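You operate a simulated robot arm through the tools that you are given. There is no shell and no other tool. Be economical: measure what you need, move in short steps, check, and stop when the job is done.

The job below is to be done with a simulated robot arm. You get a single attempt, and the scene is never put back.

JOB
Plug in the keyboard and screen leads, then start the computer.
Fine: each plug in its own port; monitor on; wait for READY.

Only the result counts: the job must be done as asked and must still hold three seconds after the hand-in. Knocking over, shifting, dropping, spilling or breaking anything else fails it.

ROBOT AND FRAMES
A 6-joint arm with a two-finger parallel gripper, fixed in place. Base frame: the origin is at the foot of the arm, x ahead of it, y to its left, z up. Units: mm, degrees, N and s.
With the tool pointing down near the work surface it reaches from about 580 to 940 mm from the base axis. Its first joint turns from -149.0 to 149.0 degrees. Payload 3.43 kg.
Tool frame: the origin (TCP) lies between the finger pads and is the grasp point; the fingertips stand 34 mm ahead of it; z points along the fingers, y is the line along which they close. The gripper opens to 128 mm. The fingers are 24 mm wide and 12 mm thick; the gripper's body (48 by 130 mm) begins 96 mm behind the TCP.
Orientation is that of the tool frame in the base frame, as a unit quaternion [x, y, z, w]. With the fingers straight down and closing along the base's y, the tool's x points along the base's -x, its y along +y and its z along -z.

CONTROLS
- The arm moves only by the tool arm_command. Its argument "targets" is one flat list of numbers, 7 for each row, row after row: the gripper command, from -1 (shut) to 1 (fully open), values between in proportion, then the shift along the tool's x, y, z in mm, then the turn, a rotation vector about the tool's x, y, z in degrees. In form: [fingers, tx, ty, tz, rx, ry, rz, fingers, tx, ty, tz, rx, ry, rz, ...]. A call has 1 to 10 rows; each row shifts and turns the commanded pose from where the row before left it, along the tool's axes as they then stand. Rows are played at 5 a second. More than 50 mm and 8.6 degrees between two rows, or a gripper value outside its range, and nothing of the call is played. A pose out of reach is approached as far as the arm can. The call stops where the force on the tool passes 40 N (or 10 N more than at its start, if that is more) or the arm is blocked; 0.2 s more then pass. Each finger travels about 108 mm/s and halts on what it meets, pressing with about 37 N; the grip force reading is that of the motor and also rises with nothing between the fingers. The clock runs only during rows and for 0.2 s after the last one: add rows that do not move to give the fingers time. It gives the time, the measured TCP pose, the force on the tool (base axes), the opening and the grip force at its end, in the units of the frame above (readings bear some noise), with the torque about the TCP (base axes, N m) and any sound that the robot's microphone picked up.
- Cameras (640 x 400 px; columns grow to the right, rows downward): "scene" is fixed at [50.2, -649.9, 1564.2]; the picture's right is [0.65, -0.76, 0.00], its down [-0.52, -0.44, -0.74] and it looks along [0.56, 0.48, -0.68] (base axes); focal length 371 px, centre (320, 200). "wrist" rides on the gripper at [76, -11, -160] in the tool frame; the picture's right is [0.15, 0.99, 0.00], its down [-0.88, 0.13, -0.46] and it looks along [-0.45, 0.07, 0.89] (tool axes); focal length 234 px, centre (320, 200). There is no depth. A picture from a camera that has moved, and an enlarged one, comes with that camera's place and axes in the base frame and with its lens.
- capture(camera): a new picture of that camera. No time passes.
- slide_trunk(by): slides the trunk up (or, below 0, down) by that many mm; the arm rides with it, the base frame stays. It gives what a move gives, with no picture.
- inspect(camera, box): a new picture of the part [left, top, right, bottom] of that camera's present view, enlarged. No time passes.
- hand_in(): hands the job in; it is judged then, once.

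Work in short steps. Places have to be worked out from the pictures, the camera data and where the tool is seen: move nearer, look again, correct. Check each grasp and each placing, and mend what went wrong. You have 120 turns and 76 pictures in all, those below and enlarged ones among them. Open the gripper and draw the arm clear of the work before you hand the job in, unless the task says otherwise; then end with one line.

The tools are called after "Request:" as name(argument=value, ...) on one line, values as JSON. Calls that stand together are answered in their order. arm_command: Moves the arm, as the interface text tells. Its arguments: {"type":"object","properties":{"targets":{"type":"array","items":{"type":"number"}}},"required":["targets"]} The other tools are called the same way: slide_trunk (by) slides the trunk up or down; capture (camera) takes a picture; inspect (camera, box) takes an enlarged picture of a part of a camera's view; hand_in () hands the job in.

At the start:

```text
t: 0.0
tool_pos: [303.4, -1.1, 404.8]
tool_rot: [0.0, 0.972, 0.0, -0.235]
ft_force: [-0.8, 0.6, 0.3]
ft_torque: [0.02, 0.0, 0.02]
gripper_width: 127.8
finger_force: 0.0
trunk travel left (down, up): [-562.0, 148.0]
```

scene: 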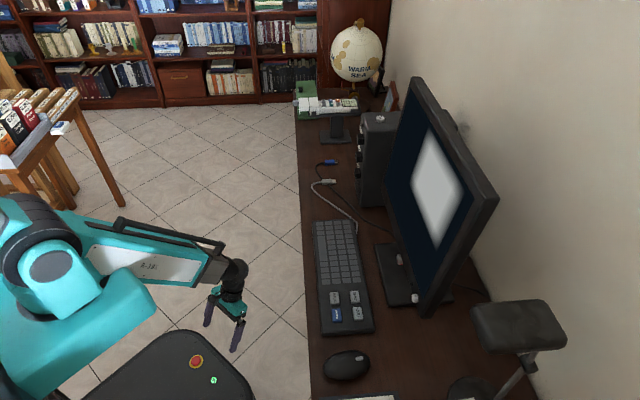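
wrist: 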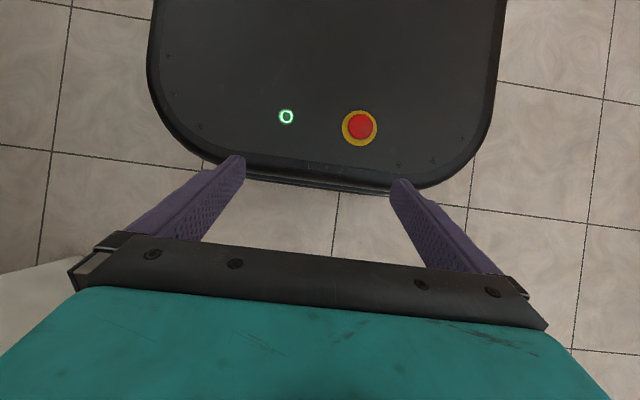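

The scene shows a desk with a computer tower, two loose leads (blue plug and beige plug), keyboard and monitor. I take enlarged views of the tower and plugs first.

Request:
inspect(camera="scene", box=[290, 70, 450, 170])

Request:
inspect(camera="scene", box=[290, 140, 450, 240])

Request:
inspect(camera="scene", box=[300, 240, 540, 390])

```text
4.00 times, centred on (370, 120) of scene
camera zoom: at [50.2, -649.9, 1564.2], right [0.65, -0.76, 0.0], down [-0.52, -0.44, -0.74], along [0.56, 0.48, -0.68], focal length 1484 px, centre (120, 520)
```

zoom: 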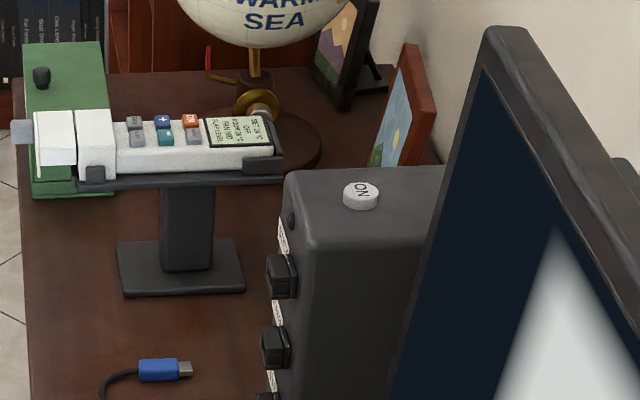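

```text
4.00 times, centred on (370, 190) of scene
camera zoom: at [50.2, -649.9, 1564.2], right [0.65, -0.76, 0.0], down [-0.52, -0.44, -0.74], along [0.56, 0.48, -0.68], focal length 1484 px, centre (120, 240)
```

zoom: 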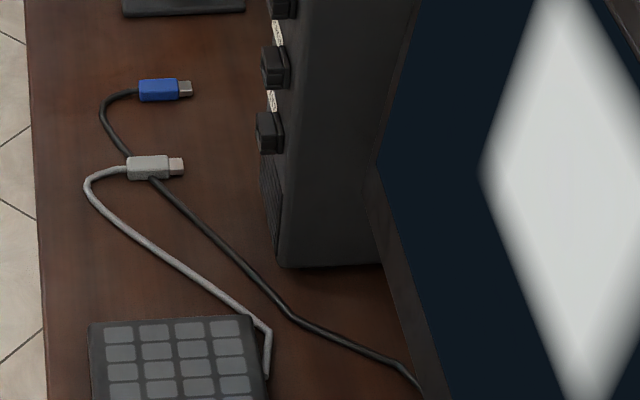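

```text
2.67 times, centred on (420, 315) of scene
camera zoom: at [50.2, -649.9, 1564.2], right [0.65, -0.76, 0.0], down [-0.52, -0.44, -0.74], along [0.56, 0.48, -0.68], focal length 990 px, centre (53, -107)
```

zoom: 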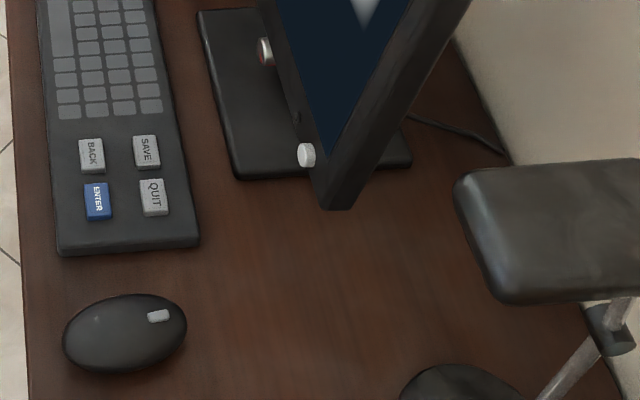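

I straighten the tool, raise it, and swing toward the desk, which by my ray estimate lies about −45° from base x, some 500 mm out.

Request:
arm_command(targets=[1, 0, 0, -45, 0, -6.8, 0, 1, 0, 0, -45, 0, -6.8, 0, 1, 0, 0, -45, 0, -6.8, 0, 1, 0, 0, -45, 0, -6.8, 0, 1, 0, 0, -45, 0, 0, 0, 1, 0, 0, -45, 0, 0, 0, 1, 0, 0, -45, 0, 0, 0, 1, 0, 0, 0, 0, 0, 0])

```text
t: 1.8
tool_pos: [508.9, -1.1, 591.0]
tool_rot: [0.0, 1.0, 0.0, 0.0]
ft_force: [-0.3, 0.9, -0.1]
ft_torque: [0.01, -0.01, -0.03]
gripper_width: 128.0
finger_force: 0.1
out of reach, approached as far as the arm can: row 2, 3, 4, 5, 6, 7
trunk travel left (down, up): [-562.0, 148.0]
```

The tool is straight down at z=591. I raise the trunk so the swing over the desk is clear, then see.

Request:
slide_trunk(by=140)

Request:
capture(camera="scene")

Request:
capture(camera="wrist")

```text
t: 3.5
tool_pos: [509.6, -2.7, 729.2]
tool_rot: [0.0, 1.0, -0.001, 0.0]
ft_force: [0.8, -0.3, 0.4]
ft_torque: [0.01, -0.01, 0.03]
gripper_width: 128.1
finger_force: 0.1
trunk travel left (down, up): [-702.0, 8.0]
```

```text
70 pictures are left
```

scene: 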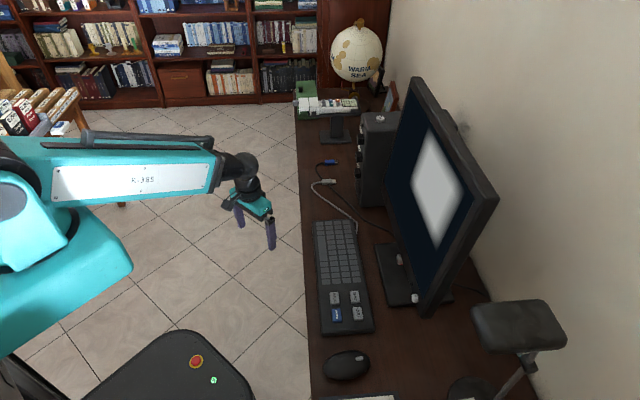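

```text
69 pictures are left
camera wrist: at [434.9, -12.6, 888.3], right [-0.15, 0.99, 0.0], down [0.88, 0.13, 0.46], along [0.45, 0.07, -0.89], focal length 234 px, centre (320, 200)
```

wrist: 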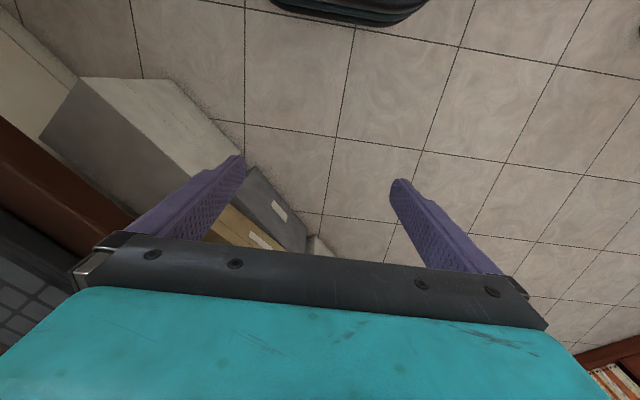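

Triangulating the desk edge gives a desk height of about 720 mm; the edge normal is n≈(0.69,−0.72) and plugs sit near (828,−18) and (920,48). I move outward and up, watching what the arm reaches.

Request:
arm_command(targets=[1, -30, 0, -40, 0, 0, 0, 1, -30, 0, -40, 0, 0, 0, 1, -30, 0, -40, 0, 0, 0, 1, -30, 0, -30, 0, 0, 0, 1, 0, 0, 0, 0, 0, 0])

```text
t: 4.7
tool_pos: [629.5, -2.6, 878.7]
tool_rot: [0.001, 1.0, -0.001, 0.0]
ft_force: [0.4, -0.4, 0.7]
ft_torque: [-0.02, 0.0, 0.0]
gripper_width: 128.1
finger_force: 0.0
trunk travel left (down, up): [-702.0, 8.0]
```

That worked as commanded. Now turn the tool so the fingers close along the desk edge, and look.

Request:
arm_command(targets=[1, -40, 0, 0, 0, 0, 0, 1, -40, 0, 0, 0, 0, 0, 1, 0, 0, 0, 0, 0, 7.7, 1, 0, 0, 0, 0, 0, 7.7, 1, 0, 0, 0, 0, 0, 7.7, 1, 0, 0, 0, 0, 0, 7.7, 1, 0, 0, 0, 0, 0, 7.7, 1, 0, 0, 0, 0, 0, 7.8, 1, 0, 0, 0, 0, 0, 0])

Request:
capture(camera="wrist")

```text
t: 6.7
tool_pos: [709.5, -2.1, 880.7]
tool_rot: [0.394, 0.919, -0.001, 0.001]
ft_force: [0.2, 0.0, 0.3]
ft_torque: [-0.02, 0.01, 0.01]
gripper_width: 128.1
finger_force: 0.1
trunk travel left (down, up): [-702.0, 8.0]
```

```text
68 pictures are left
camera wrist: at [650.3, 45.8, 1038.4], right [0.62, 0.79, 0.0], down [0.7, -0.55, 0.46], along [0.36, -0.28, -0.89], focal length 234 px, centre (320, 200)
```

wrist: 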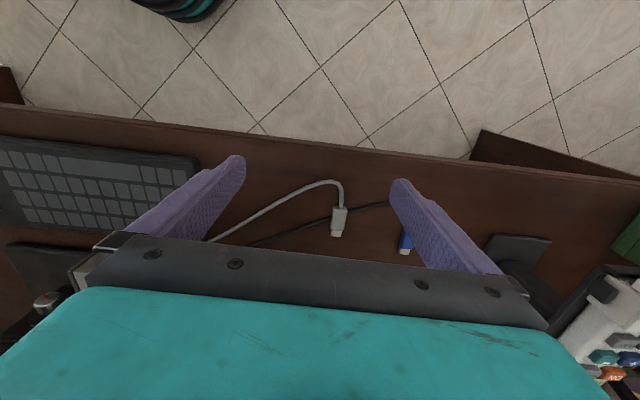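

I can see both plugs. Next I back off from the tower and tilt the tool forward so the wrist camera sees the tower's front face.

Request:
arm_command(targets=[1, 40, 0, 0, 0, 0, 0, 1, 40, 10, 0, 0, 0, 0, 1, 0, 10, 0, 0, -8.4, 0, 1, 0, 10, 0, 0, -8.4, 0, 1, 0, 0, 0, 0, -8.4, 0, 1, 0, 0, 0, 0, -8.4, 0, 1, 0, 0, 0, 0, -8.4, 0, 1, 0, 0, 0, 0, 0, 0])

Request:
capture(camera="wrist")

```text
t: 8.5
tool_pos: [675.2, 78.0, 879.8]
tool_rot: [0.367, 0.858, -0.142, 0.331]
ft_force: [-0.4, -0.7, 0.5]
ft_torque: [0.0, -0.01, -0.01]
gripper_width: 127.8
finger_force: 0.2
trunk travel left (down, up): [-702.0, 8.0]
```

```text
67 pictures are left
camera wrist: at [556.2, 187.5, 946.3], right [0.64, 0.76, -0.1], down [0.33, -0.16, 0.93], along [0.69, -0.63, -0.36], focal length 234 px, centre (320, 200)
```

wrist: 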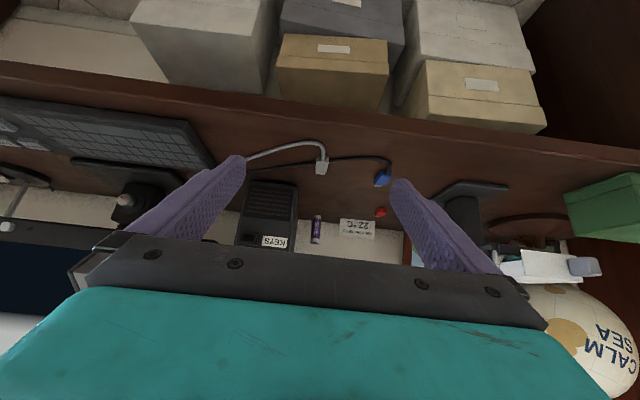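

The tower's "KEYS" port label is just visible; tilting further should bring the rest above the gripper body.

Request:
arm_command(targets=[1, 0, 0, 0, 0, -8.4, 0, 1, 0, 0, 0, 0, -8.4, 0, 1, 0, 0, 0, 0, -8.4, 0, 1, 0, 0, 0, 0, 0, 0])

Request:
capture(camera="wrist")

```text
t: 9.5
tool_pos: [675.1, 76.3, 881.3]
tool_rot: [0.327, 0.765, -0.218, 0.51]
ft_force: [-0.1, -0.3, 0.5]
ft_torque: [0.01, 0.02, -0.05]
gripper_width: 127.9
finger_force: 0.2
trunk travel left (down, up): [-702.0, 8.0]
```

```text
66 pictures are left
camera wrist: at [547.0, 197.2, 870.7], right [0.68, 0.72, -0.14], down [0.04, 0.15, 0.99], along [0.74, -0.67, 0.07], focal length 234 px, centre (320, 200)
```

wrist: 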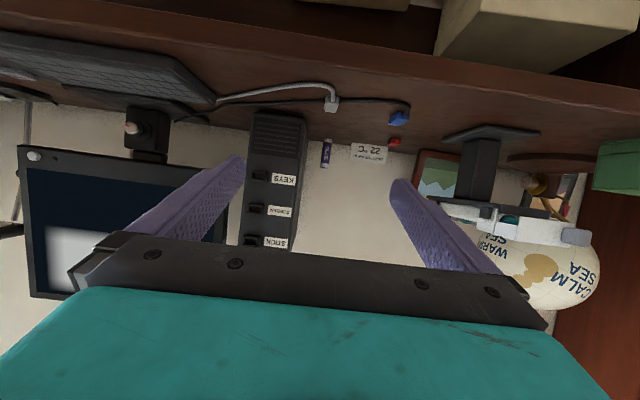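

Request:
inspect(camera="wrist", box=[220, 90, 420, 250])

Request:
inspect(camera="wrist", box=[0, 90, 180, 210])

```text
2.50 times, centred on (320, 170) of wrist
camera zoom: at [547.0, 197.2, 870.7], right [0.68, 0.72, -0.14], down [0.04, 0.15, 0.99], along [0.74, -0.67, 0.07], focal length 585 px, centre (320, 275)
```

zoom: 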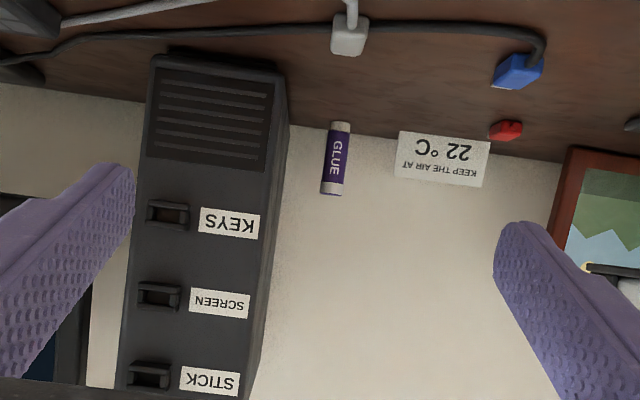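

```text
3.33 times, centred on (90, 150) of wrist
camera zoom: at [547.0, 197.2, 870.7], right [0.68, 0.72, -0.14], down [0.04, 0.15, 0.99], along [0.74, -0.67, 0.07], focal length 781 px, centre (1087, 367)
```

zoom: 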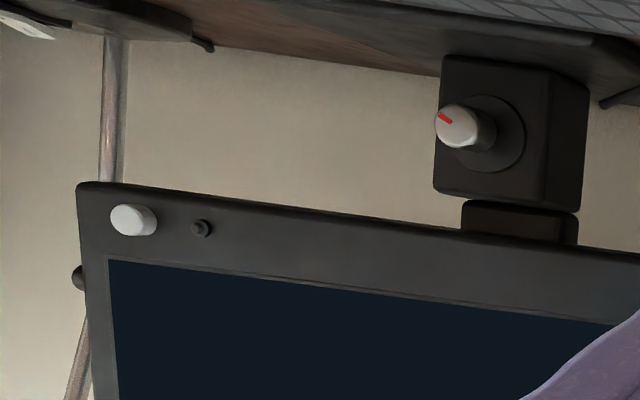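

From two-view triangulation, in desk axes (d along n, e along the edge): beige plug ≈ (583, 553, 756), blue ≈ (598, 661, 755), KEYS port ≈ (662, 448, 872), SCREEN ≈ (662, 448, 933). I go to a 30° tilted hover before the beige plug (keyboard lead).

Request:
arm_command(targets=[1, 0, 0, 0, 0, 7.44, 0, 1, 0, 0, 0, 0, 7.44, 0, 1, 0, 0, 0, 0, 7.44, 0, 1, 0, 0, 0, 0, 7.44, 0, 1, 0, 0, 0, 0, 7.44, 0, 1, -27.5, 4, 31.7, 0, 0, 0, 1, -27.5, 4, 31.7, 0, 0, 0, 1, -27.5, 4, 31.7, 0, 0, 0, 1, 0, 0, 0, 0, 0, 0])

Request:
capture(camera="wrist")

```text
t: 11.5
tool_pos: [766.8, 0.1, 839.9]
tool_rot: [0.38, 0.888, -0.102, 0.238]
ft_force: [-0.1, -0.9, 0.1]
ft_torque: [0.02, -0.01, 0.01]
gripper_width: 127.9
finger_force: 0.1
trunk travel left (down, up): [-702.0, 8.0]
```

```text
63 pictures are left
camera wrist: at [659.4, 97.0, 938.4], right [0.63, 0.78, -0.07], down [0.46, -0.3, 0.84], along [0.63, -0.56, -0.54], focal length 234 px, centre (320, 200)
```

wrist: 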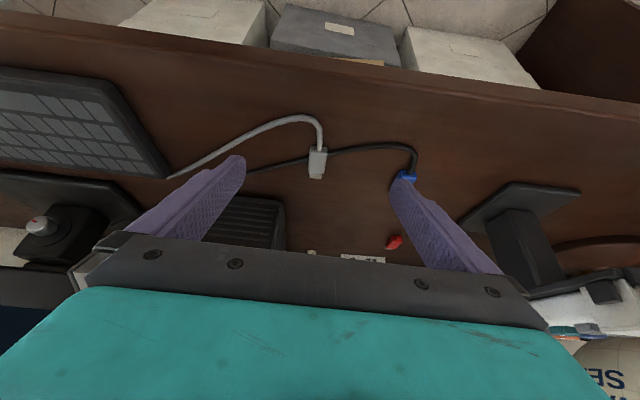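

Zoom in on the beige plug for its exact place and orientation.

Request:
inspect(camera="wrist", box=[270, 110, 430, 210])

```text
4.00 times, centred on (350, 160) of wrist
camera zoom: at [659.4, 97.0, 938.4], right [0.63, 0.78, -0.07], down [0.46, -0.3, 0.84], along [0.63, -0.56, -0.54], focal length 937 px, centre (200, 360)
```

zoom: 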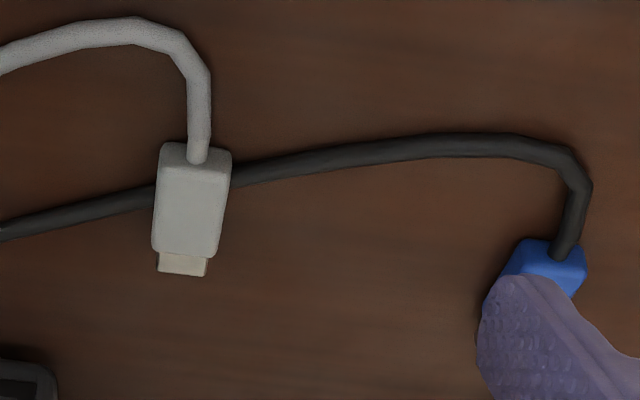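

The beige plug body spans d≈562–599, is 20 mm wide, and lies nearly along n. The black cable passes under it, so I narrow the fingers to about 50 mm and come down along the tool axis most of the way, then check.

Request:
arm_command(targets=[-0.2, 0, -1, 20, 0, 0, 0, -0.2, 0, 0, 15, 0, 0, 0, -0.2, 0, 0, 10, 0, 0, 0, -0.2, 0, 0, 0, 0, 0, 0])

Request:
inspect(camera="wrist", box=[240, 120, 400, 220])

Request:
inspect(camera="scene", box=[290, 150, 370, 200])

```text
t: 12.5
tool_pos: [782.5, -18.6, 798.2]
tool_rot: [0.38, 0.888, -0.102, 0.239]
ft_force: [-0.4, 0.4, -0.2]
ft_torque: [-0.01, -0.01, 0.01]
gripper_width: 51.3
finger_force: 0.1
trunk travel left (down, up): [-702.0, 8.0]
```

```text
4.00 times, centred on (320, 170) of wrist
camera zoom: at [674.2, 80.4, 898.4], right [0.63, 0.78, -0.07], down [0.46, -0.3, 0.84], along [0.63, -0.56, -0.54], focal length 937 px, centre (320, 320)
```

zoom: 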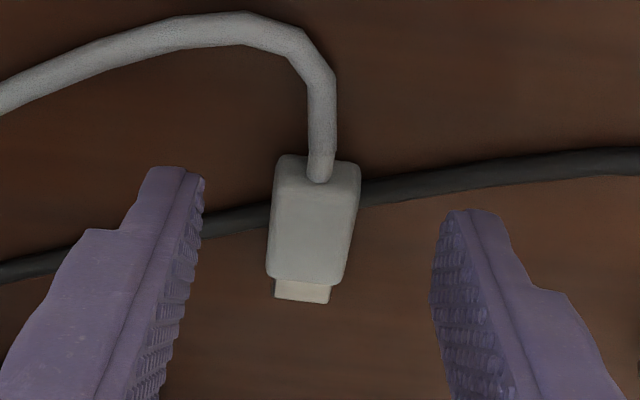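

```text
8.00 times, centred on (330, 175) of scene
camera zoom: at [50.2, -649.9, 1564.2], right [0.65, -0.76, 0.0], down [-0.52, -0.44, -0.74], along [0.56, 0.48, -0.68], focal length 2969 px, centre (240, 400)
```

zoom: 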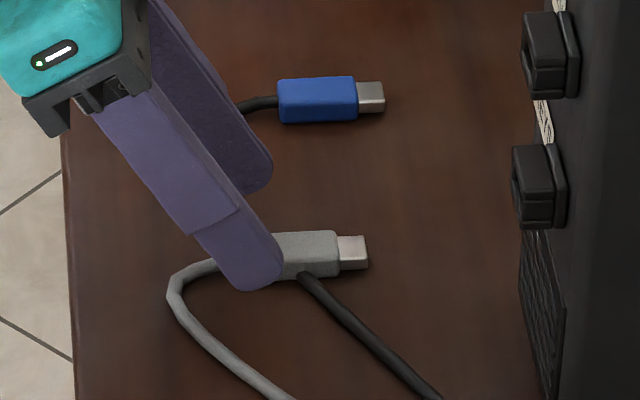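

The plug lies well centred between the fingers. I creep downward with small steps, watching the force for desk contact.

Request:
arm_command(targets=[-0.2, -0.23, 0, 3.6, 0, 0, 0, -0.2, -0.23, 0, 3.6, 0, 0, 0, -0.2, -0.23, 0, 3.6, 0, 0, 0, -0.2, 0.75, 0, 1.3, 0, 0, 0, -0.2, 0, 0, 0, 0, 0, 0])

Request:
inspect(camera="scene", box=[290, 150, 370, 200])

```text
t: 13.7
tool_pos: [786.2, -22.0, 788.0]
tool_rot: [0.379, 0.888, -0.102, 0.239]
ft_force: [0.3, -0.5, 0.3]
ft_torque: [0.0, -0.01, -0.02]
gripper_width: 51.2
finger_force: 0.0
trunk travel left (down, up): [-702.0, 8.0]
```

```text
8.00 times, centred on (330, 175) of scene
camera zoom: at [50.2, -649.9, 1564.2], right [0.65, -0.76, 0.0], down [-0.52, -0.44, -0.74], along [0.56, 0.48, -0.68], focal length 2969 px, centre (240, 400)
```

zoom: 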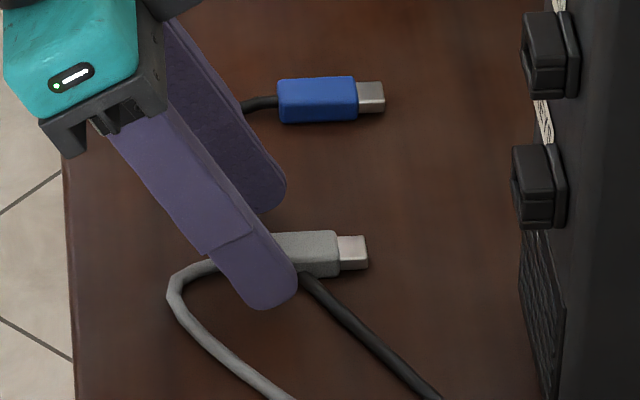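

No contact yet; a few mm more.

Request:
arm_command(targets=[-0.2, 0.75, 0, 1.3, 0, 0, 0, -0.2, 0.75, 0, 1.3, 0, 0, 0, -0.2, 0.5, 0, 0.87, 0, 0, 0, -0.2, 0, 0, 0, 0, 0, 0])

Request:
inspect(camera="wrist", box=[240, 110, 400, 210])

```text
t: 14.7
tool_pos: [785.0, -21.1, 784.9]
tool_rot: [0.38, 0.888, -0.102, 0.238]
ft_force: [0.2, 0.7, 1.5]
ft_torque: [0.01, -0.01, 0.01]
gripper_width: 51.1
finger_force: 0.2
trunk travel left (down, up): [-702.0, 8.0]
```

```text
4.00 times, centred on (320, 160) of wrist
camera zoom: at [678.2, 75.6, 884.5], right [0.63, 0.78, -0.07], down [0.46, -0.3, 0.84], along [0.63, -0.56, -0.54], focal length 937 px, centre (320, 360)
```

zoom: 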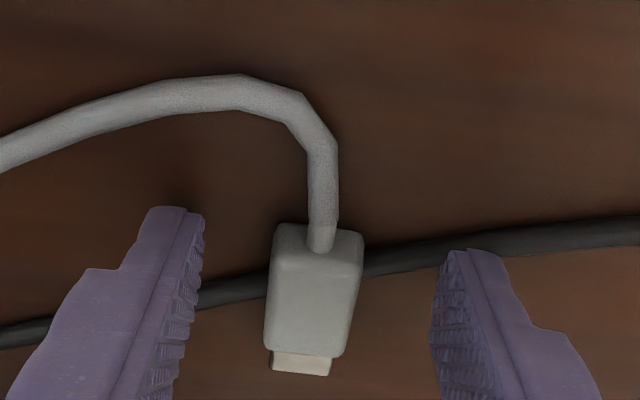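

Still essentially free. Down 3 mm more.

Request:
arm_command(targets=[-0.2, 0.5, 0, 0.87, 0, 0, 0, -0.2, 0.5, 0, 0.87, 0, 0, 0, -0.2, 0.5, 0, 0.87, 0, 0, 0, -0.2, 0, 0, 0, 0, 0, 0])

```text
t: 15.7
tool_pos: [785.5, -21.9, 784.7]
tool_rot: [0.379, 0.887, -0.102, 0.241]
ft_force: [2.0, 1.1, 27.7]
ft_torque: [-0.56, 0.31, -0.24]
gripper_width: 50.8
finger_force: 0.1
trunk travel left (down, up): [-702.0, 8.0]
```

Desk contact at TCP z≈784.7, so the surface is about 749. I back up 3.5 mm and close on the plug.

Request:
arm_command(targets=[-0.2, -1.75, 0, -3.03, 0, 0, 0, -0.2, 0, 0, 0, 0, 0, 0, -1, 0, 0, 0, 0, 0, 0, -1, 0, 0, 0, 0, 0, 0, -1, 0, 0, 0, 0, 0, 0, -1, 0, 0, 0, 0, 0, 0])

Request:
inspect(camera="wrist", box=[240, 110, 400, 210])

```text
t: 17.1
tool_pos: [784.4, -22.2, 785.2]
tool_rot: [0.379, 0.888, -0.102, 0.239]
ft_force: [-2.3, 0.7, 5.8]
ft_torque: [0.09, 0.01, 0.0]
gripper_width: 18.4
finger_force: 37.4
trunk travel left (down, up): [-702.0, 8.0]
```

```text
4.00 times, centred on (320, 160) of wrist
camera zoom: at [677.9, 75.7, 884.6], right [0.63, 0.77, -0.07], down [0.46, -0.3, 0.84], along [0.63, -0.56, -0.54], focal length 937 px, centre (320, 360)
```

zoom: 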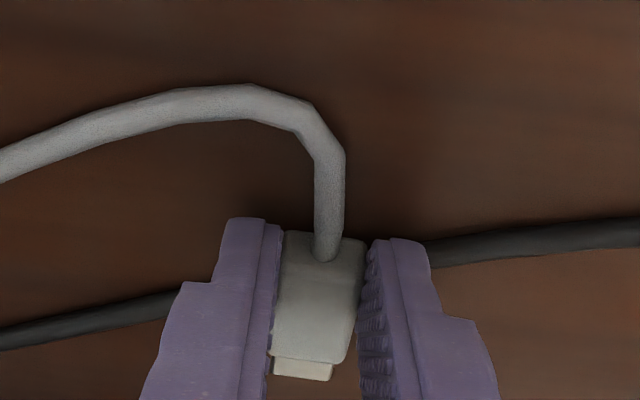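

Gripped at 18.4 mm. I lift straight up and check that it holds.

Request:
arm_command(targets=[-1, -5, 0, -8.66, 0, 0, 0, -1, -15, 0, -26, 0, 0, 0, -1, -20, 0, -34.6, 0, 0, 0, -1, 0, 0, 0, 0, 0, 0])

Request:
inspect(camera="wrist", box=[220, 90, 420, 250])

Request:
inspect(camera="scene", box=[290, 120, 410, 195])

```text
t: 18.1
tool_pos: [785.1, -22.1, 865.5]
tool_rot: [0.38, 0.888, -0.102, 0.239]
ft_force: [0.3, 0.6, -0.3]
ft_torque: [0.04, 0.01, 0.0]
gripper_width: 18.6
finger_force: 37.0
trunk travel left (down, up): [-702.0, 8.0]
```

```text
2.50 times, centred on (320, 170) of wrist
camera zoom: at [678.2, 76.6, 965.5], right [0.63, 0.78, -0.07], down [0.46, -0.3, 0.84], along [0.63, -0.56, -0.54], focal length 585 px, centre (320, 275)
```

zoom: 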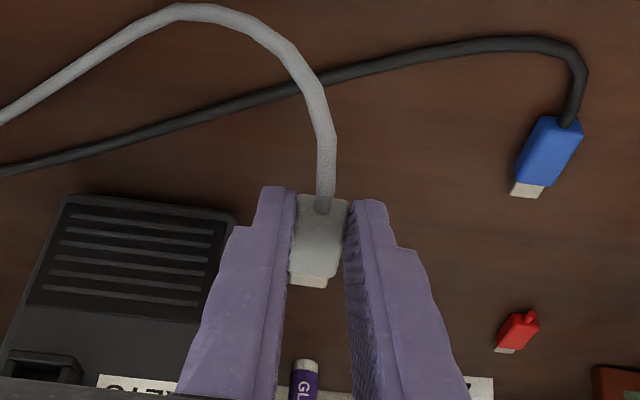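

```text
5.33 times, centred on (350, 158) of scene
camera zoom: at [50.2, -649.9, 1564.2], right [0.65, -0.76, 0.0], down [-0.52, -0.44, -0.74], along [0.56, 0.48, -0.68], focal length 1979 px, centre (160, 427)
```

zoom: 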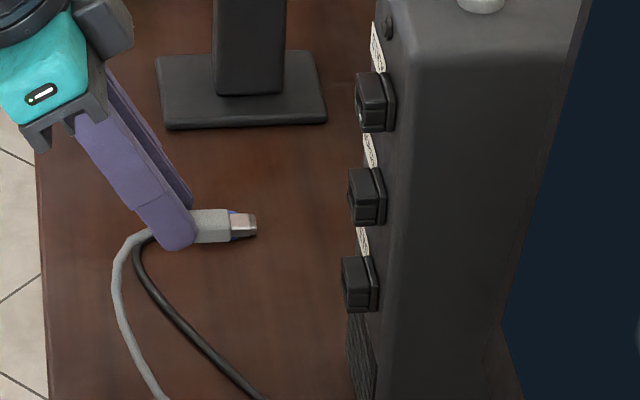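

Held well. The red thing is a memory stick (a decoy for STICK). I move sideways to sit in front of the KEYS port, still standing off, and look.

Request:
arm_command(targets=[-1, -0.6, -34, -13, 0, 0, 0, -1, -0.6, -34, -13, 0, 0, 0, -1, -0.6, -34, -13, 0, 0, 0, -1, 0, 0, 0, 0, 0, 0])

Request:
inspect(camera="wrist", box=[220, 120, 420, 280])

Request:
inspect(camera="scene", box=[300, 120, 420, 195])

```text
t: 19.1
tool_pos: [700.2, -81.2, 901.6]
tool_rot: [0.38, 0.888, -0.103, 0.238]
ft_force: [-0.1, 0.2, 0.5]
ft_torque: [0.04, 0.04, -0.03]
gripper_width: 18.4
finger_force: 36.8
trunk travel left (down, up): [-702.0, 8.0]
```

```text
2.50 times, centred on (320, 200) of wrist
camera zoom: at [591.6, 18.7, 999.0], right [0.63, 0.78, -0.07], down [0.46, -0.3, 0.84], along [0.63, -0.56, -0.54], focal length 585 px, centre (320, 200)
```

zoom: 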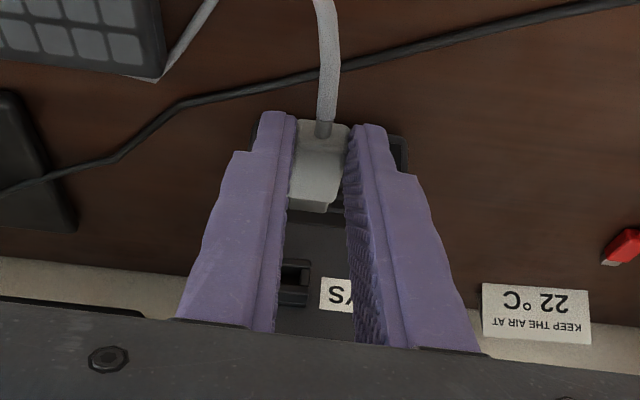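

```text
5.33 times, centred on (360, 158) of scene
camera zoom: at [50.2, -649.9, 1564.2], right [0.65, -0.76, 0.0], down [-0.52, -0.44, -0.74], along [0.56, 0.48, -0.68], focal length 1979 px, centre (107, 427)
```

zoom: 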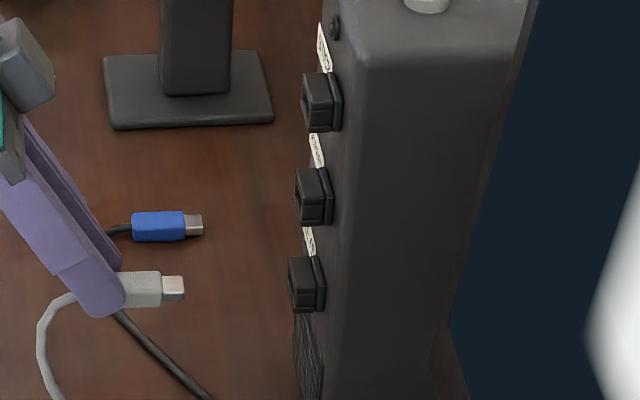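

The left finger hides part of the KEYS socket. I shift 70 mm aside to view the socket unobstructed and measure its centre precisely.

Request:
arm_command(targets=[-1, 0, -35, 0, 0, 0, 0, -1, 0, -35, 0, 0, 0, 0, -1, 0, 0, 0, 0, 0, 0])

Request:
inspect(camera="wrist", box=[360, 180, 480, 260])

```text
t: 19.9
tool_pos: [647.8, -128.1, 899.7]
tool_rot: [0.38, 0.888, -0.101, 0.239]
ft_force: [-0.7, 0.0, -0.5]
ft_torque: [-0.02, 0.03, -0.02]
gripper_width: 18.4
finger_force: 36.6
trunk travel left (down, up): [-702.0, 8.0]
```

```text
5.00 times, centred on (420, 220) of wrist
camera zoom: at [540.7, -30.5, 998.5], right [0.63, 0.78, -0.07], down [0.46, -0.3, 0.84], along [0.63, -0.56, -0.54], focal length 1171 px, centre (-180, 100)
```

zoom: 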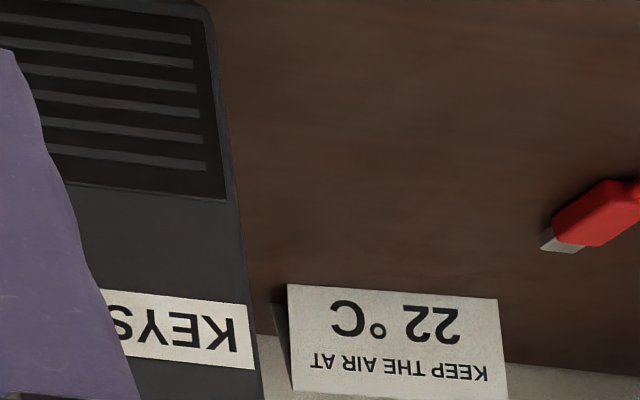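

Still occluded; a bit further.

Request:
arm_command(targets=[-1, 0, -45, 0, 0, 0, 0, -1, 0, 0, 0, 0, 0, 0])

Request:
inspect(camera="wrist", box=[370, 180, 490, 260])

```text
t: 20.5
tool_pos: [639.0, -163.4, 894.2]
tool_rot: [0.38, 0.888, -0.103, 0.237]
ft_force: [-0.2, -0.2, -0.3]
ft_torque: [0.0, 0.03, 0.01]
gripper_width: 18.2
finger_force: 37.2
out of reach, approached as far as the arm can: row 1
trunk travel left (down, up): [-702.0, 8.0]
```

```text
5.00 times, centred on (430, 220) of wrist
camera zoom: at [531.7, -65.8, 993.3], right [0.63, 0.77, -0.07], down [0.46, -0.3, 0.83], along [0.62, -0.56, -0.55], focal length 1171 px, centre (-230, 100)
```

zoom: 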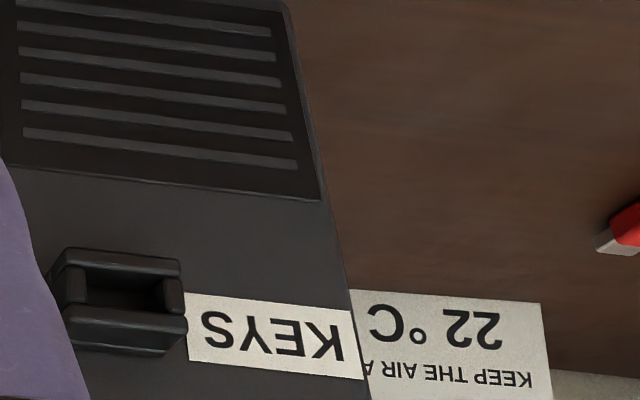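

Socket centre confirmed: e≈447.5, z≈872.5, face d≈663. The plug centre sits about 29 mm below TCP with its tip about 54 mm ahead, so I return in front at TCP (d 590, e 447.5, z 901.5).

Request:
arm_command(targets=[-1, -1.8, 49.2, -3.2, 0, 0, 0, -1, -1.8, 49.2, -3.1, 0, 0, 0, -1, -13, 0, 7.5, 0, 0, 0, -1, -13, 0, 7.5, 0, 0, 0, -1, 0, 0, 0, 0, 0, 0, -1, 0, 0, 0, 0, 0, 0])

Request:
inspect(camera="wrist", box=[260, 160, 380, 240])

Request:
inspect(camera="scene", box=[320, 150, 384, 190])

```text
t: 21.9
tool_pos: [732.0, -115.3, 901.8]
tool_rot: [0.379, 0.888, -0.102, 0.239]
ft_force: [-0.1, 0.4, -0.2]
ft_torque: [0.02, 0.01, 0.0]
gripper_width: 18.5
finger_force: 37.5
trunk travel left (down, up): [-702.0, 8.0]
```

```text
5.00 times, centred on (320, 200) of wrist
camera zoom: at [624.3, -18.3, 1001.0], right [0.63, 0.78, -0.07], down [0.46, -0.3, 0.84], along [0.63, -0.56, -0.54], focal length 1171 px, centre (320, 200)
```

zoom: 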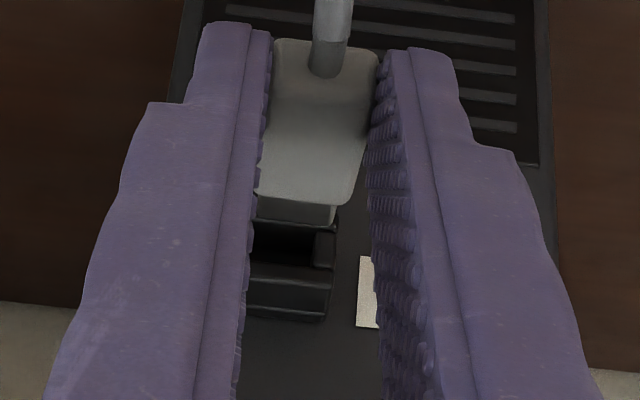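

```text
10.00 times, centred on (352, 170) of scene
camera zoom: at [50.2, -649.9, 1564.2], right [0.65, -0.76, 0.0], down [-0.52, -0.44, -0.74], along [0.56, 0.48, -0.68], focal length 3711 px, centre (0, 500)
```

zoom: 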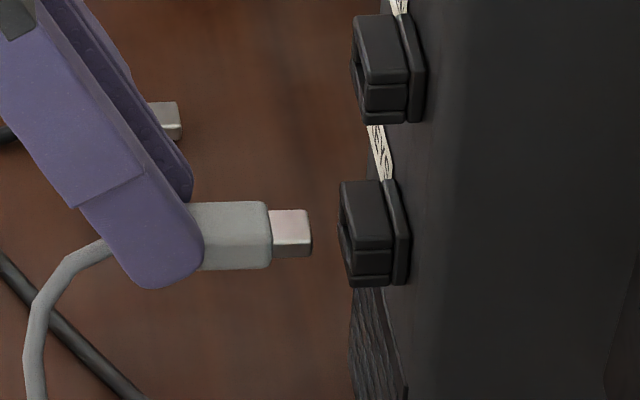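

Tip is about 3.5 mm too far along +e; heights agree within a couple of mm. I correct by −3.5 mm, raise 1 mm, advance 10 mm and recheck.

Request:
arm_command(targets=[-1, -0.5, -3.5, -0.87, 0, 0, 0, -1, -8.66, 0, 5, 0, 0, 0, -1, 0, 0, 0, 0, 0, 0, -1, 0, 0, 0, 0, 0, 0])

Request:
inspect(camera="wrist", box=[280, 170, 360, 220])

Request:
inspect(camera="scene", box=[335, 160, 367, 180])

```text
t: 22.9
tool_pos: [735.5, -125.8, 903.5]
tool_rot: [0.379, 0.888, -0.102, 0.239]
ft_force: [-0.2, 0.6, -0.1]
ft_torque: [-0.02, 0.0, -0.02]
gripper_width: 18.3
finger_force: 37.1
trunk travel left (down, up): [-702.0, 8.0]
```

```text
8.00 times, centred on (320, 195) of wrist
camera zoom: at [628.4, -28.2, 1002.2], right [0.63, 0.78, -0.07], down [0.46, -0.3, 0.84], along [0.63, -0.56, -0.54], focal length 1873 px, centre (320, 240)
```

zoom: 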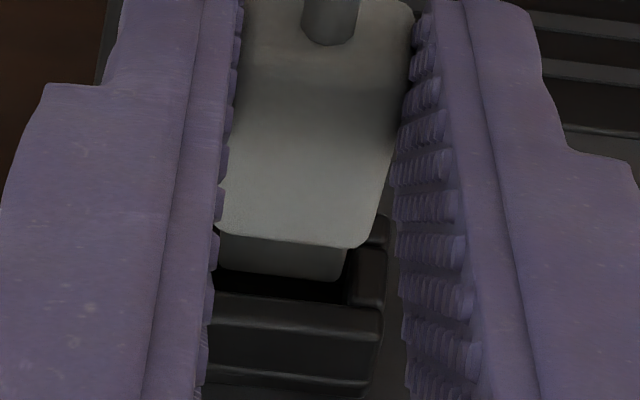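

```text
16.00 times, centred on (351, 170) of scene
camera zoom: at [50.2, -649.9, 1564.2], right [0.65, -0.76, 0.0], down [-0.52, -0.44, -0.74], along [0.56, 0.48, -0.68], focal length 5938 px, centre (-176, 680)
```

zoom: 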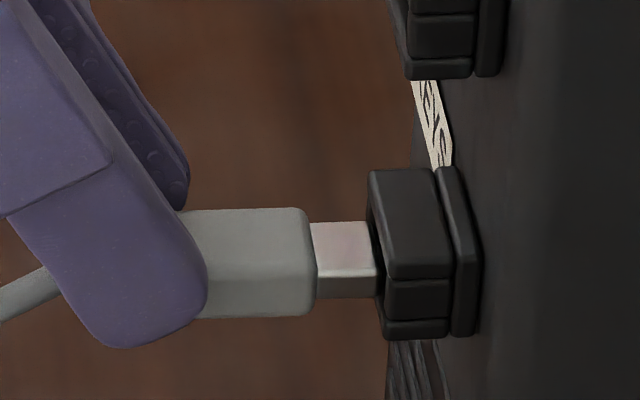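

Tip is lined up at the socket mouth in both views. I raise 0.6 mm and push in gently.

Request:
arm_command(targets=[-1, -0.3, 0, -0.5, 0, 0, 0, -1, -2.165, 0, 1.25, 0, 0, 0, -1, -2.165, 0, 1.25, 0, 0, 0, -1, -2.165, 0, 1.25, 0, 0, 0, -1, -2.165, 0, 1.25, 0, 0, 0, -1, 0, 0, 0, 0, 0, 0])

Request:
inspect(camera="scene", box=[335, 160, 367, 180])

```text
t: 24.3
tool_pos: [743.0, -132.8, 904.2]
tool_rot: [0.38, 0.888, -0.102, 0.238]
ft_force: [-1.0, 0.9, -0.5]
ft_torque: [0.02, 0.01, 0.0]
gripper_width: 18.2
finger_force: 36.8
trunk travel left (down, up): [-702.0, 8.0]
```

```text
16.00 times, centred on (351, 170) of scene
camera zoom: at [50.2, -649.9, 1564.2], right [0.65, -0.76, 0.0], down [-0.52, -0.44, -0.74], along [0.56, 0.48, -0.68], focal length 5938 px, centre (-176, 680)
```

zoom: 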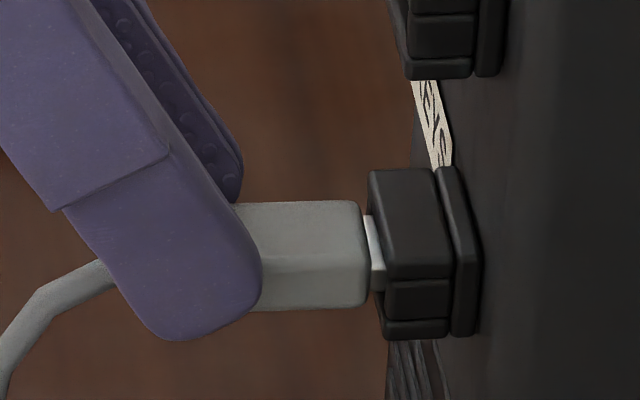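

The tip slides in without force. I press on for the last few millimetres until it resists.

Request:
arm_command(targets=[-1, -1.3, 0, 0.75, 0, 0, 0, -1, -1.3, 0, 0.75, 0, 0, 0, -1, -1.3, 0, 0.75, 0, 0, 0, -1, -1.3, 0, 0.75, 0, 0, 0, -1, 0, 0, 0, 0, 0, 0])

Request:
inspect(camera="scene", box=[335, 160, 367, 180])

```text
t: 25.5
tool_pos: [744.2, -136.6, 903.3]
tool_rot: [0.38, 0.888, -0.103, 0.236]
ft_force: [-24.1, 15.9, -3.5]
ft_torque: [0.44, 0.8, 0.3]
gripper_width: 18.7
finger_force: 37.1
trunk travel left (down, up): [-702.0, 8.0]
```

```text
16.00 times, centred on (351, 170) of scene
camera zoom: at [50.2, -649.9, 1564.2], right [0.65, -0.76, 0.0], down [-0.52, -0.44, -0.74], along [0.56, 0.48, -0.68], focal length 5938 px, centre (-176, 680)
```

zoom: 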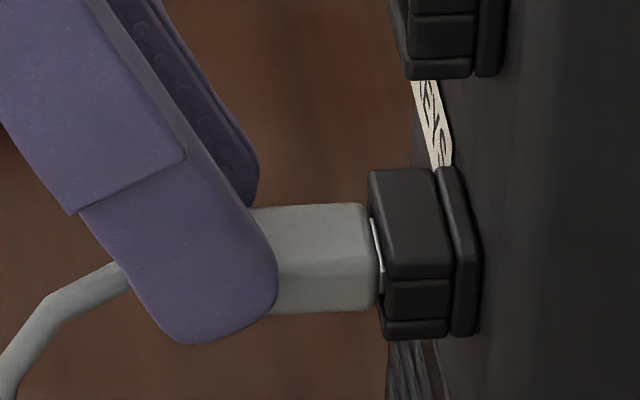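

Resistance 29 N with about 1 mm of tip still showing. I push a touch further and listen for a click.

Request:
arm_command(targets=[-1, -0.87, 0, 0.5, 0, 0, 0, -1, -0.87, 0, 0.5, 0, 0, 0, -1, 0, 0, 0, 0, 0, 0, -1, 0, 0, 0, 0, 0, 0])

Request:
inspect(camera="scene", box=[335, 160, 367, 180])

```text
t: 26.5
tool_pos: [746.1, -138.1, 903.6]
tool_rot: [0.381, 0.888, -0.103, 0.236]
ft_force: [-23.4, 15.5, -4.4]
ft_torque: [0.48, 0.7, 0.17]
gripper_width: 18.4
finger_force: 37.3
trunk travel left (down, up): [-702.0, 8.0]
```

```text
16.00 times, centred on (351, 170) of scene
camera zoom: at [50.2, -649.9, 1564.2], right [0.65, -0.76, 0.0], down [-0.52, -0.44, -0.74], along [0.56, 0.48, -0.68], focal length 5938 px, centre (-176, 680)
```

zoom: 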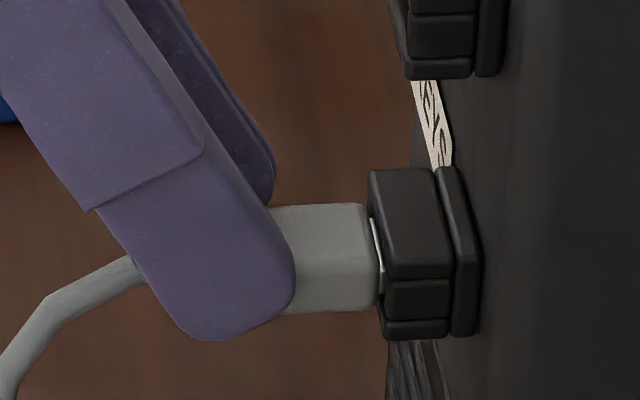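

The fingers now slide on the plug, so it's bottomed out (or jammed). I check the seating in the wrist view.

Request:
inspect(camera="wrist", box=[280, 150, 360, 200])

```text
8.00 times, centred on (320, 175) of wrist
camera zoom: at [639.7, -40.0, 1004.0], right [0.63, 0.77, -0.08], down [0.47, -0.3, 0.83], along [0.62, -0.56, -0.55], focal length 1873 px, centre (320, 400)
```

zoom: 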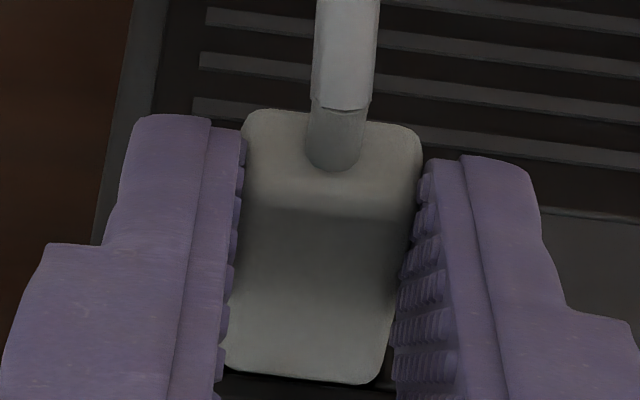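

I release slightly so the plug can settle, then look at the seating.

Request:
arm_command(targets=[-0.55, 0, 0, 0, 0, 0, 0, -0.55, 0, 0, 0, 0, 0, 0, -0.55, 0, 0, 0, 0, 0, 0])

Request:
inspect(camera="scene", box=[335, 160, 367, 180])

Request:
inspect(camera="wrist", box=[280, 150, 360, 200])

```text
t: 27.3
tool_pos: [749.1, -139.4, 903.9]
tool_rot: [0.38, 0.888, -0.102, 0.239]
ft_force: [-0.4, -0.4, -0.5]
ft_torque: [-0.01, 0.0, 0.01]
gripper_width: 28.6
finger_force: 0.2
trunk travel left (down, up): [-702.0, 8.0]
```

```text
16.00 times, centred on (351, 170) of scene
camera zoom: at [50.2, -649.9, 1564.2], right [0.65, -0.76, 0.0], down [-0.52, -0.44, -0.74], along [0.56, 0.48, -0.68], focal length 5938 px, centre (-176, 680)
```

zoom: 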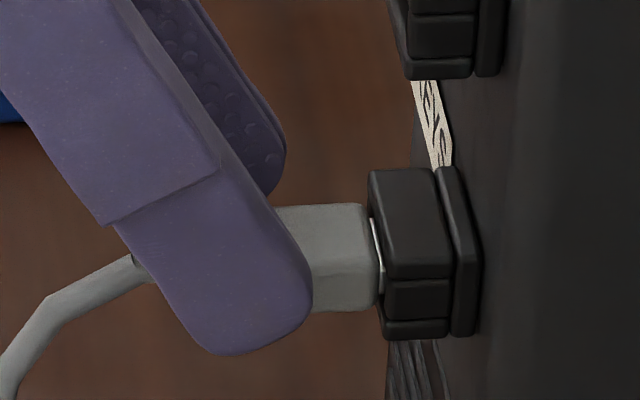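

```text
8.00 times, centred on (320, 175) of wrist
camera zoom: at [641.6, -41.3, 1003.2], right [0.63, 0.78, -0.07], down [0.46, -0.3, 0.84], along [0.63, -0.56, -0.54], focal length 1873 px, centre (320, 400)
```

zoom: 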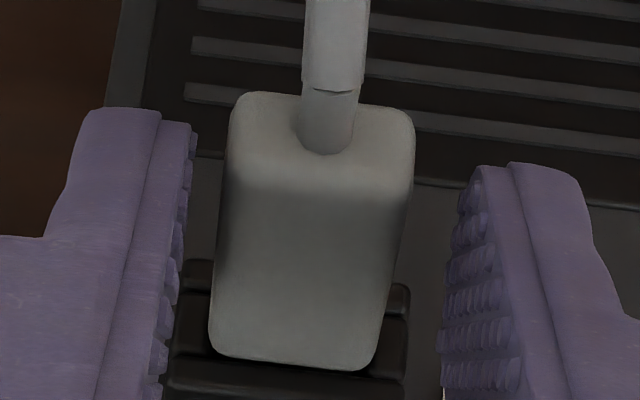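

The beige plug is straight and seated in KEYS. I open, back away along −n, and travel over to the blue plug.

Request:
arm_command(targets=[-0.2, 0, 0, 0, 0, 0, 0, -0.2, 10, 0, -5.8, 0, 0, 0, -0.2, 25, 0, -14.5, 0, 0, 0, -0.2, 26, 0, -15, 0, 0, 0, -0.2, 0, 43.2, 0, 0, 0, 0, -0.2, 0, 43.2, 0, 0, 0, 0, -0.2, 0, 43.2, 0, 0, 0, 0, -0.2, 0, 43.2, 0, 0, 0, 0, -0.2, 0, 43.2, 0, 0, 0, 0, -0.2, 8, 0, 13.9, 0, 0, 0])

Request:
inspect(camera="wrist", box=[240, 100, 400, 200])

Request:
inspect(camera="scene", box=[300, 120, 420, 195])

```text
t: 29.5
tool_pos: [856.9, 62.1, 887.4]
tool_rot: [0.38, 0.888, -0.102, 0.239]
ft_force: [0.6, -0.6, 0.5]
ft_torque: [0.01, -0.02, 0.01]
gripper_width: 51.5
finger_force: 0.1
trunk travel left (down, up): [-702.0, 8.0]
```

```text
4.00 times, centred on (320, 150) of wrist
camera zoom: at [748.7, 159.4, 986.6], right [0.63, 0.77, -0.07], down [0.46, -0.3, 0.84], along [0.63, -0.56, -0.54], focal length 937 px, centre (320, 400)
```

zoom: 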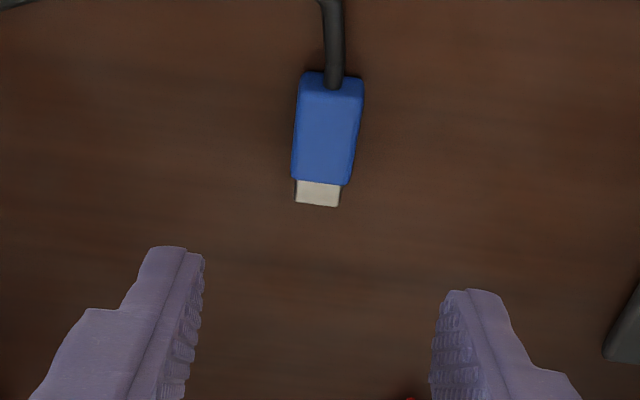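

```text
5.33 times, centred on (360, 158) of scene
camera zoom: at [50.2, -649.9, 1564.2], right [0.65, -0.76, 0.0], down [-0.52, -0.44, -0.74], along [0.56, 0.48, -0.68], focal length 1979 px, centre (107, 427)
```

zoom: 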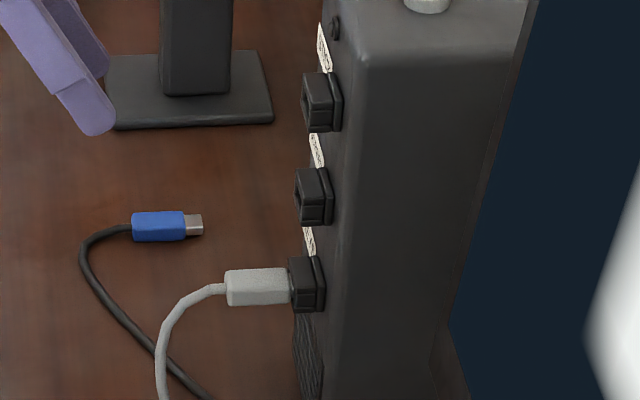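

Beige is firmly in KEYS. The blue plug is at d≈578–617, e≈662; I descend to the same relative height as for the beige one.

Request:
arm_command(targets=[-0.2, 5, 0, 27.9, 0, 0, 0, -0.2, 5, 0, 27.9, 0, 0, 0, -0.2, 5, 0, 28, 0, 0, 0, -0.2, 3.5, 0, 6.06, 0, 0, 0, -0.2, 3, 0, 5.2, 0, 0, 0, -0.2, 2, 0, 3.46, 0, 0, 0, -0.2, 1, 0, 1.73, 0, 0, 0, -0.2, 0, 0, 0, 0, 0, 0])

Request:
inspect(camera="wrist", box=[240, 110, 400, 210])

```text
t: 31.3
tool_pos: [876.5, 40.4, 787.4]
tool_rot: [0.38, 0.888, -0.103, 0.239]
ft_force: [0.4, 1.4, 0.3]
ft_torque: [0.02, 0.0, 0.0]
gripper_width: 51.5
finger_force: 0.1
trunk travel left (down, up): [-702.0, 8.0]
```

```text
4.00 times, centred on (320, 160) of wrist
camera zoom: at [768.9, 138.3, 887.5], right [0.63, 0.78, -0.07], down [0.46, -0.3, 0.84], along [0.63, -0.56, -0.54], focal length 937 px, centre (320, 360)
```

zoom: 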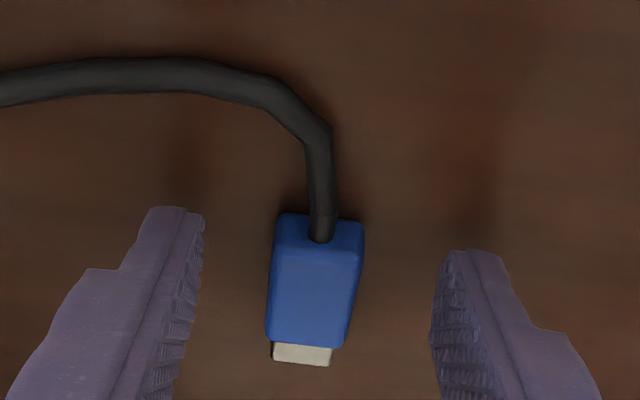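

Same picture as the first grasp. 1.5 mm lower, close, and lift.

Request:
arm_command(targets=[-0.2, 0.75, 0, 1.3, 0, 0, 0, -1, 0, 0, 0, 0, 0, 0, -1, 0, 0, 0, 0, 0, 0, -1, 0, 0, 0, 0, 0, 0, -1, -5, 0, -8.66, 0, 0, 0, -1, -15, 0, -26, 0, 0, 0, -1, -20, 0, -34.6, 0, 0, 0, -1, -20, 0, -34.6, 0, 0, 0, -1, 0, 0, 0, 0, 0, 0])

Request:
inspect(camera="wrist", box=[220, 90, 420, 250])

```text
t: 33.3
tool_pos: [876.1, 40.1, 906.8]
tool_rot: [0.38, 0.888, -0.103, 0.238]
ft_force: [0.1, -0.8, 0.5]
ft_torque: [0.0, -0.01, 0.02]
gripper_width: 18.3
finger_force: 37.3
trunk travel left (down, up): [-702.0, 8.0]
```

```text
2.50 times, centred on (320, 170) of wrist
camera zoom: at [768.7, 138.3, 1005.8], right [0.63, 0.78, -0.07], down [0.46, -0.3, 0.84], along [0.63, -0.56, -0.54], focal length 585 px, centre (320, 275)
```

zoom: 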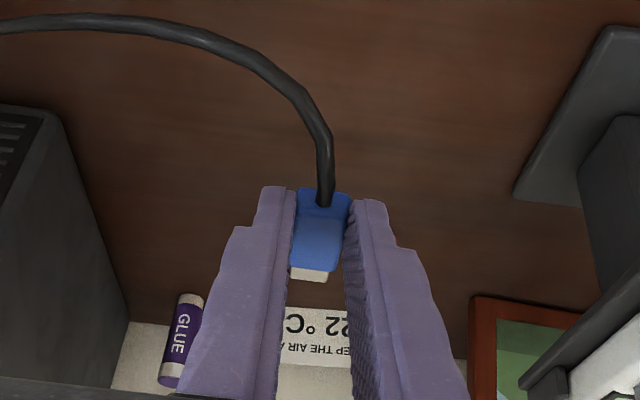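

Blue is held (18.3 mm). I raise to SCREEN height (about 60 mm above KEYS) and travel to stand off in front of it.

Request:
arm_command(targets=[-1, -1, 0, -33, 0, 0, 0, -1, -1.2, 0, -32.7, 0, 0, 0, -1, 0, -43.2, 0, 0, 0, 0, -1, 0, -43.2, 0, 0, 0, 0, -1, 0, -43.2, 0, 0, 0, 0, -1, 0, -43.2, 0, 0, 0, 0, -1, 0, -43.2, 0, 0, 0, 0, -1, 0, 0, 0, 0, 0, 0])

Request:
inspect(camera="scene", box=[320, 140, 384, 180])

```text
t: 35.1
tool_pos: [699.0, -86.3, 964.3]
tool_rot: [0.38, 0.888, -0.103, 0.239]
ft_force: [0.9, -0.1, 0.0]
ft_torque: [0.04, -0.01, -0.02]
gripper_width: 18.4
finger_force: 37.0
trunk travel left (down, up): [-702.0, 8.0]
```

```text
10.00 times, centred on (352, 160) of scene
camera zoom: at [50.2, -649.9, 1564.2], right [0.65, -0.76, 0.0], down [-0.52, -0.44, -0.74], along [0.56, 0.48, -0.68], focal length 3711 px, centre (0, 600)
```

zoom: 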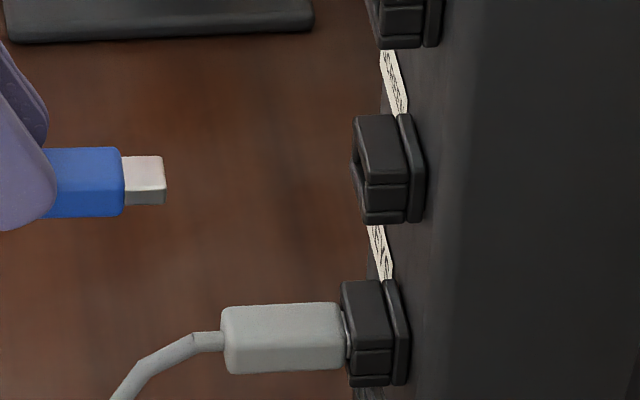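

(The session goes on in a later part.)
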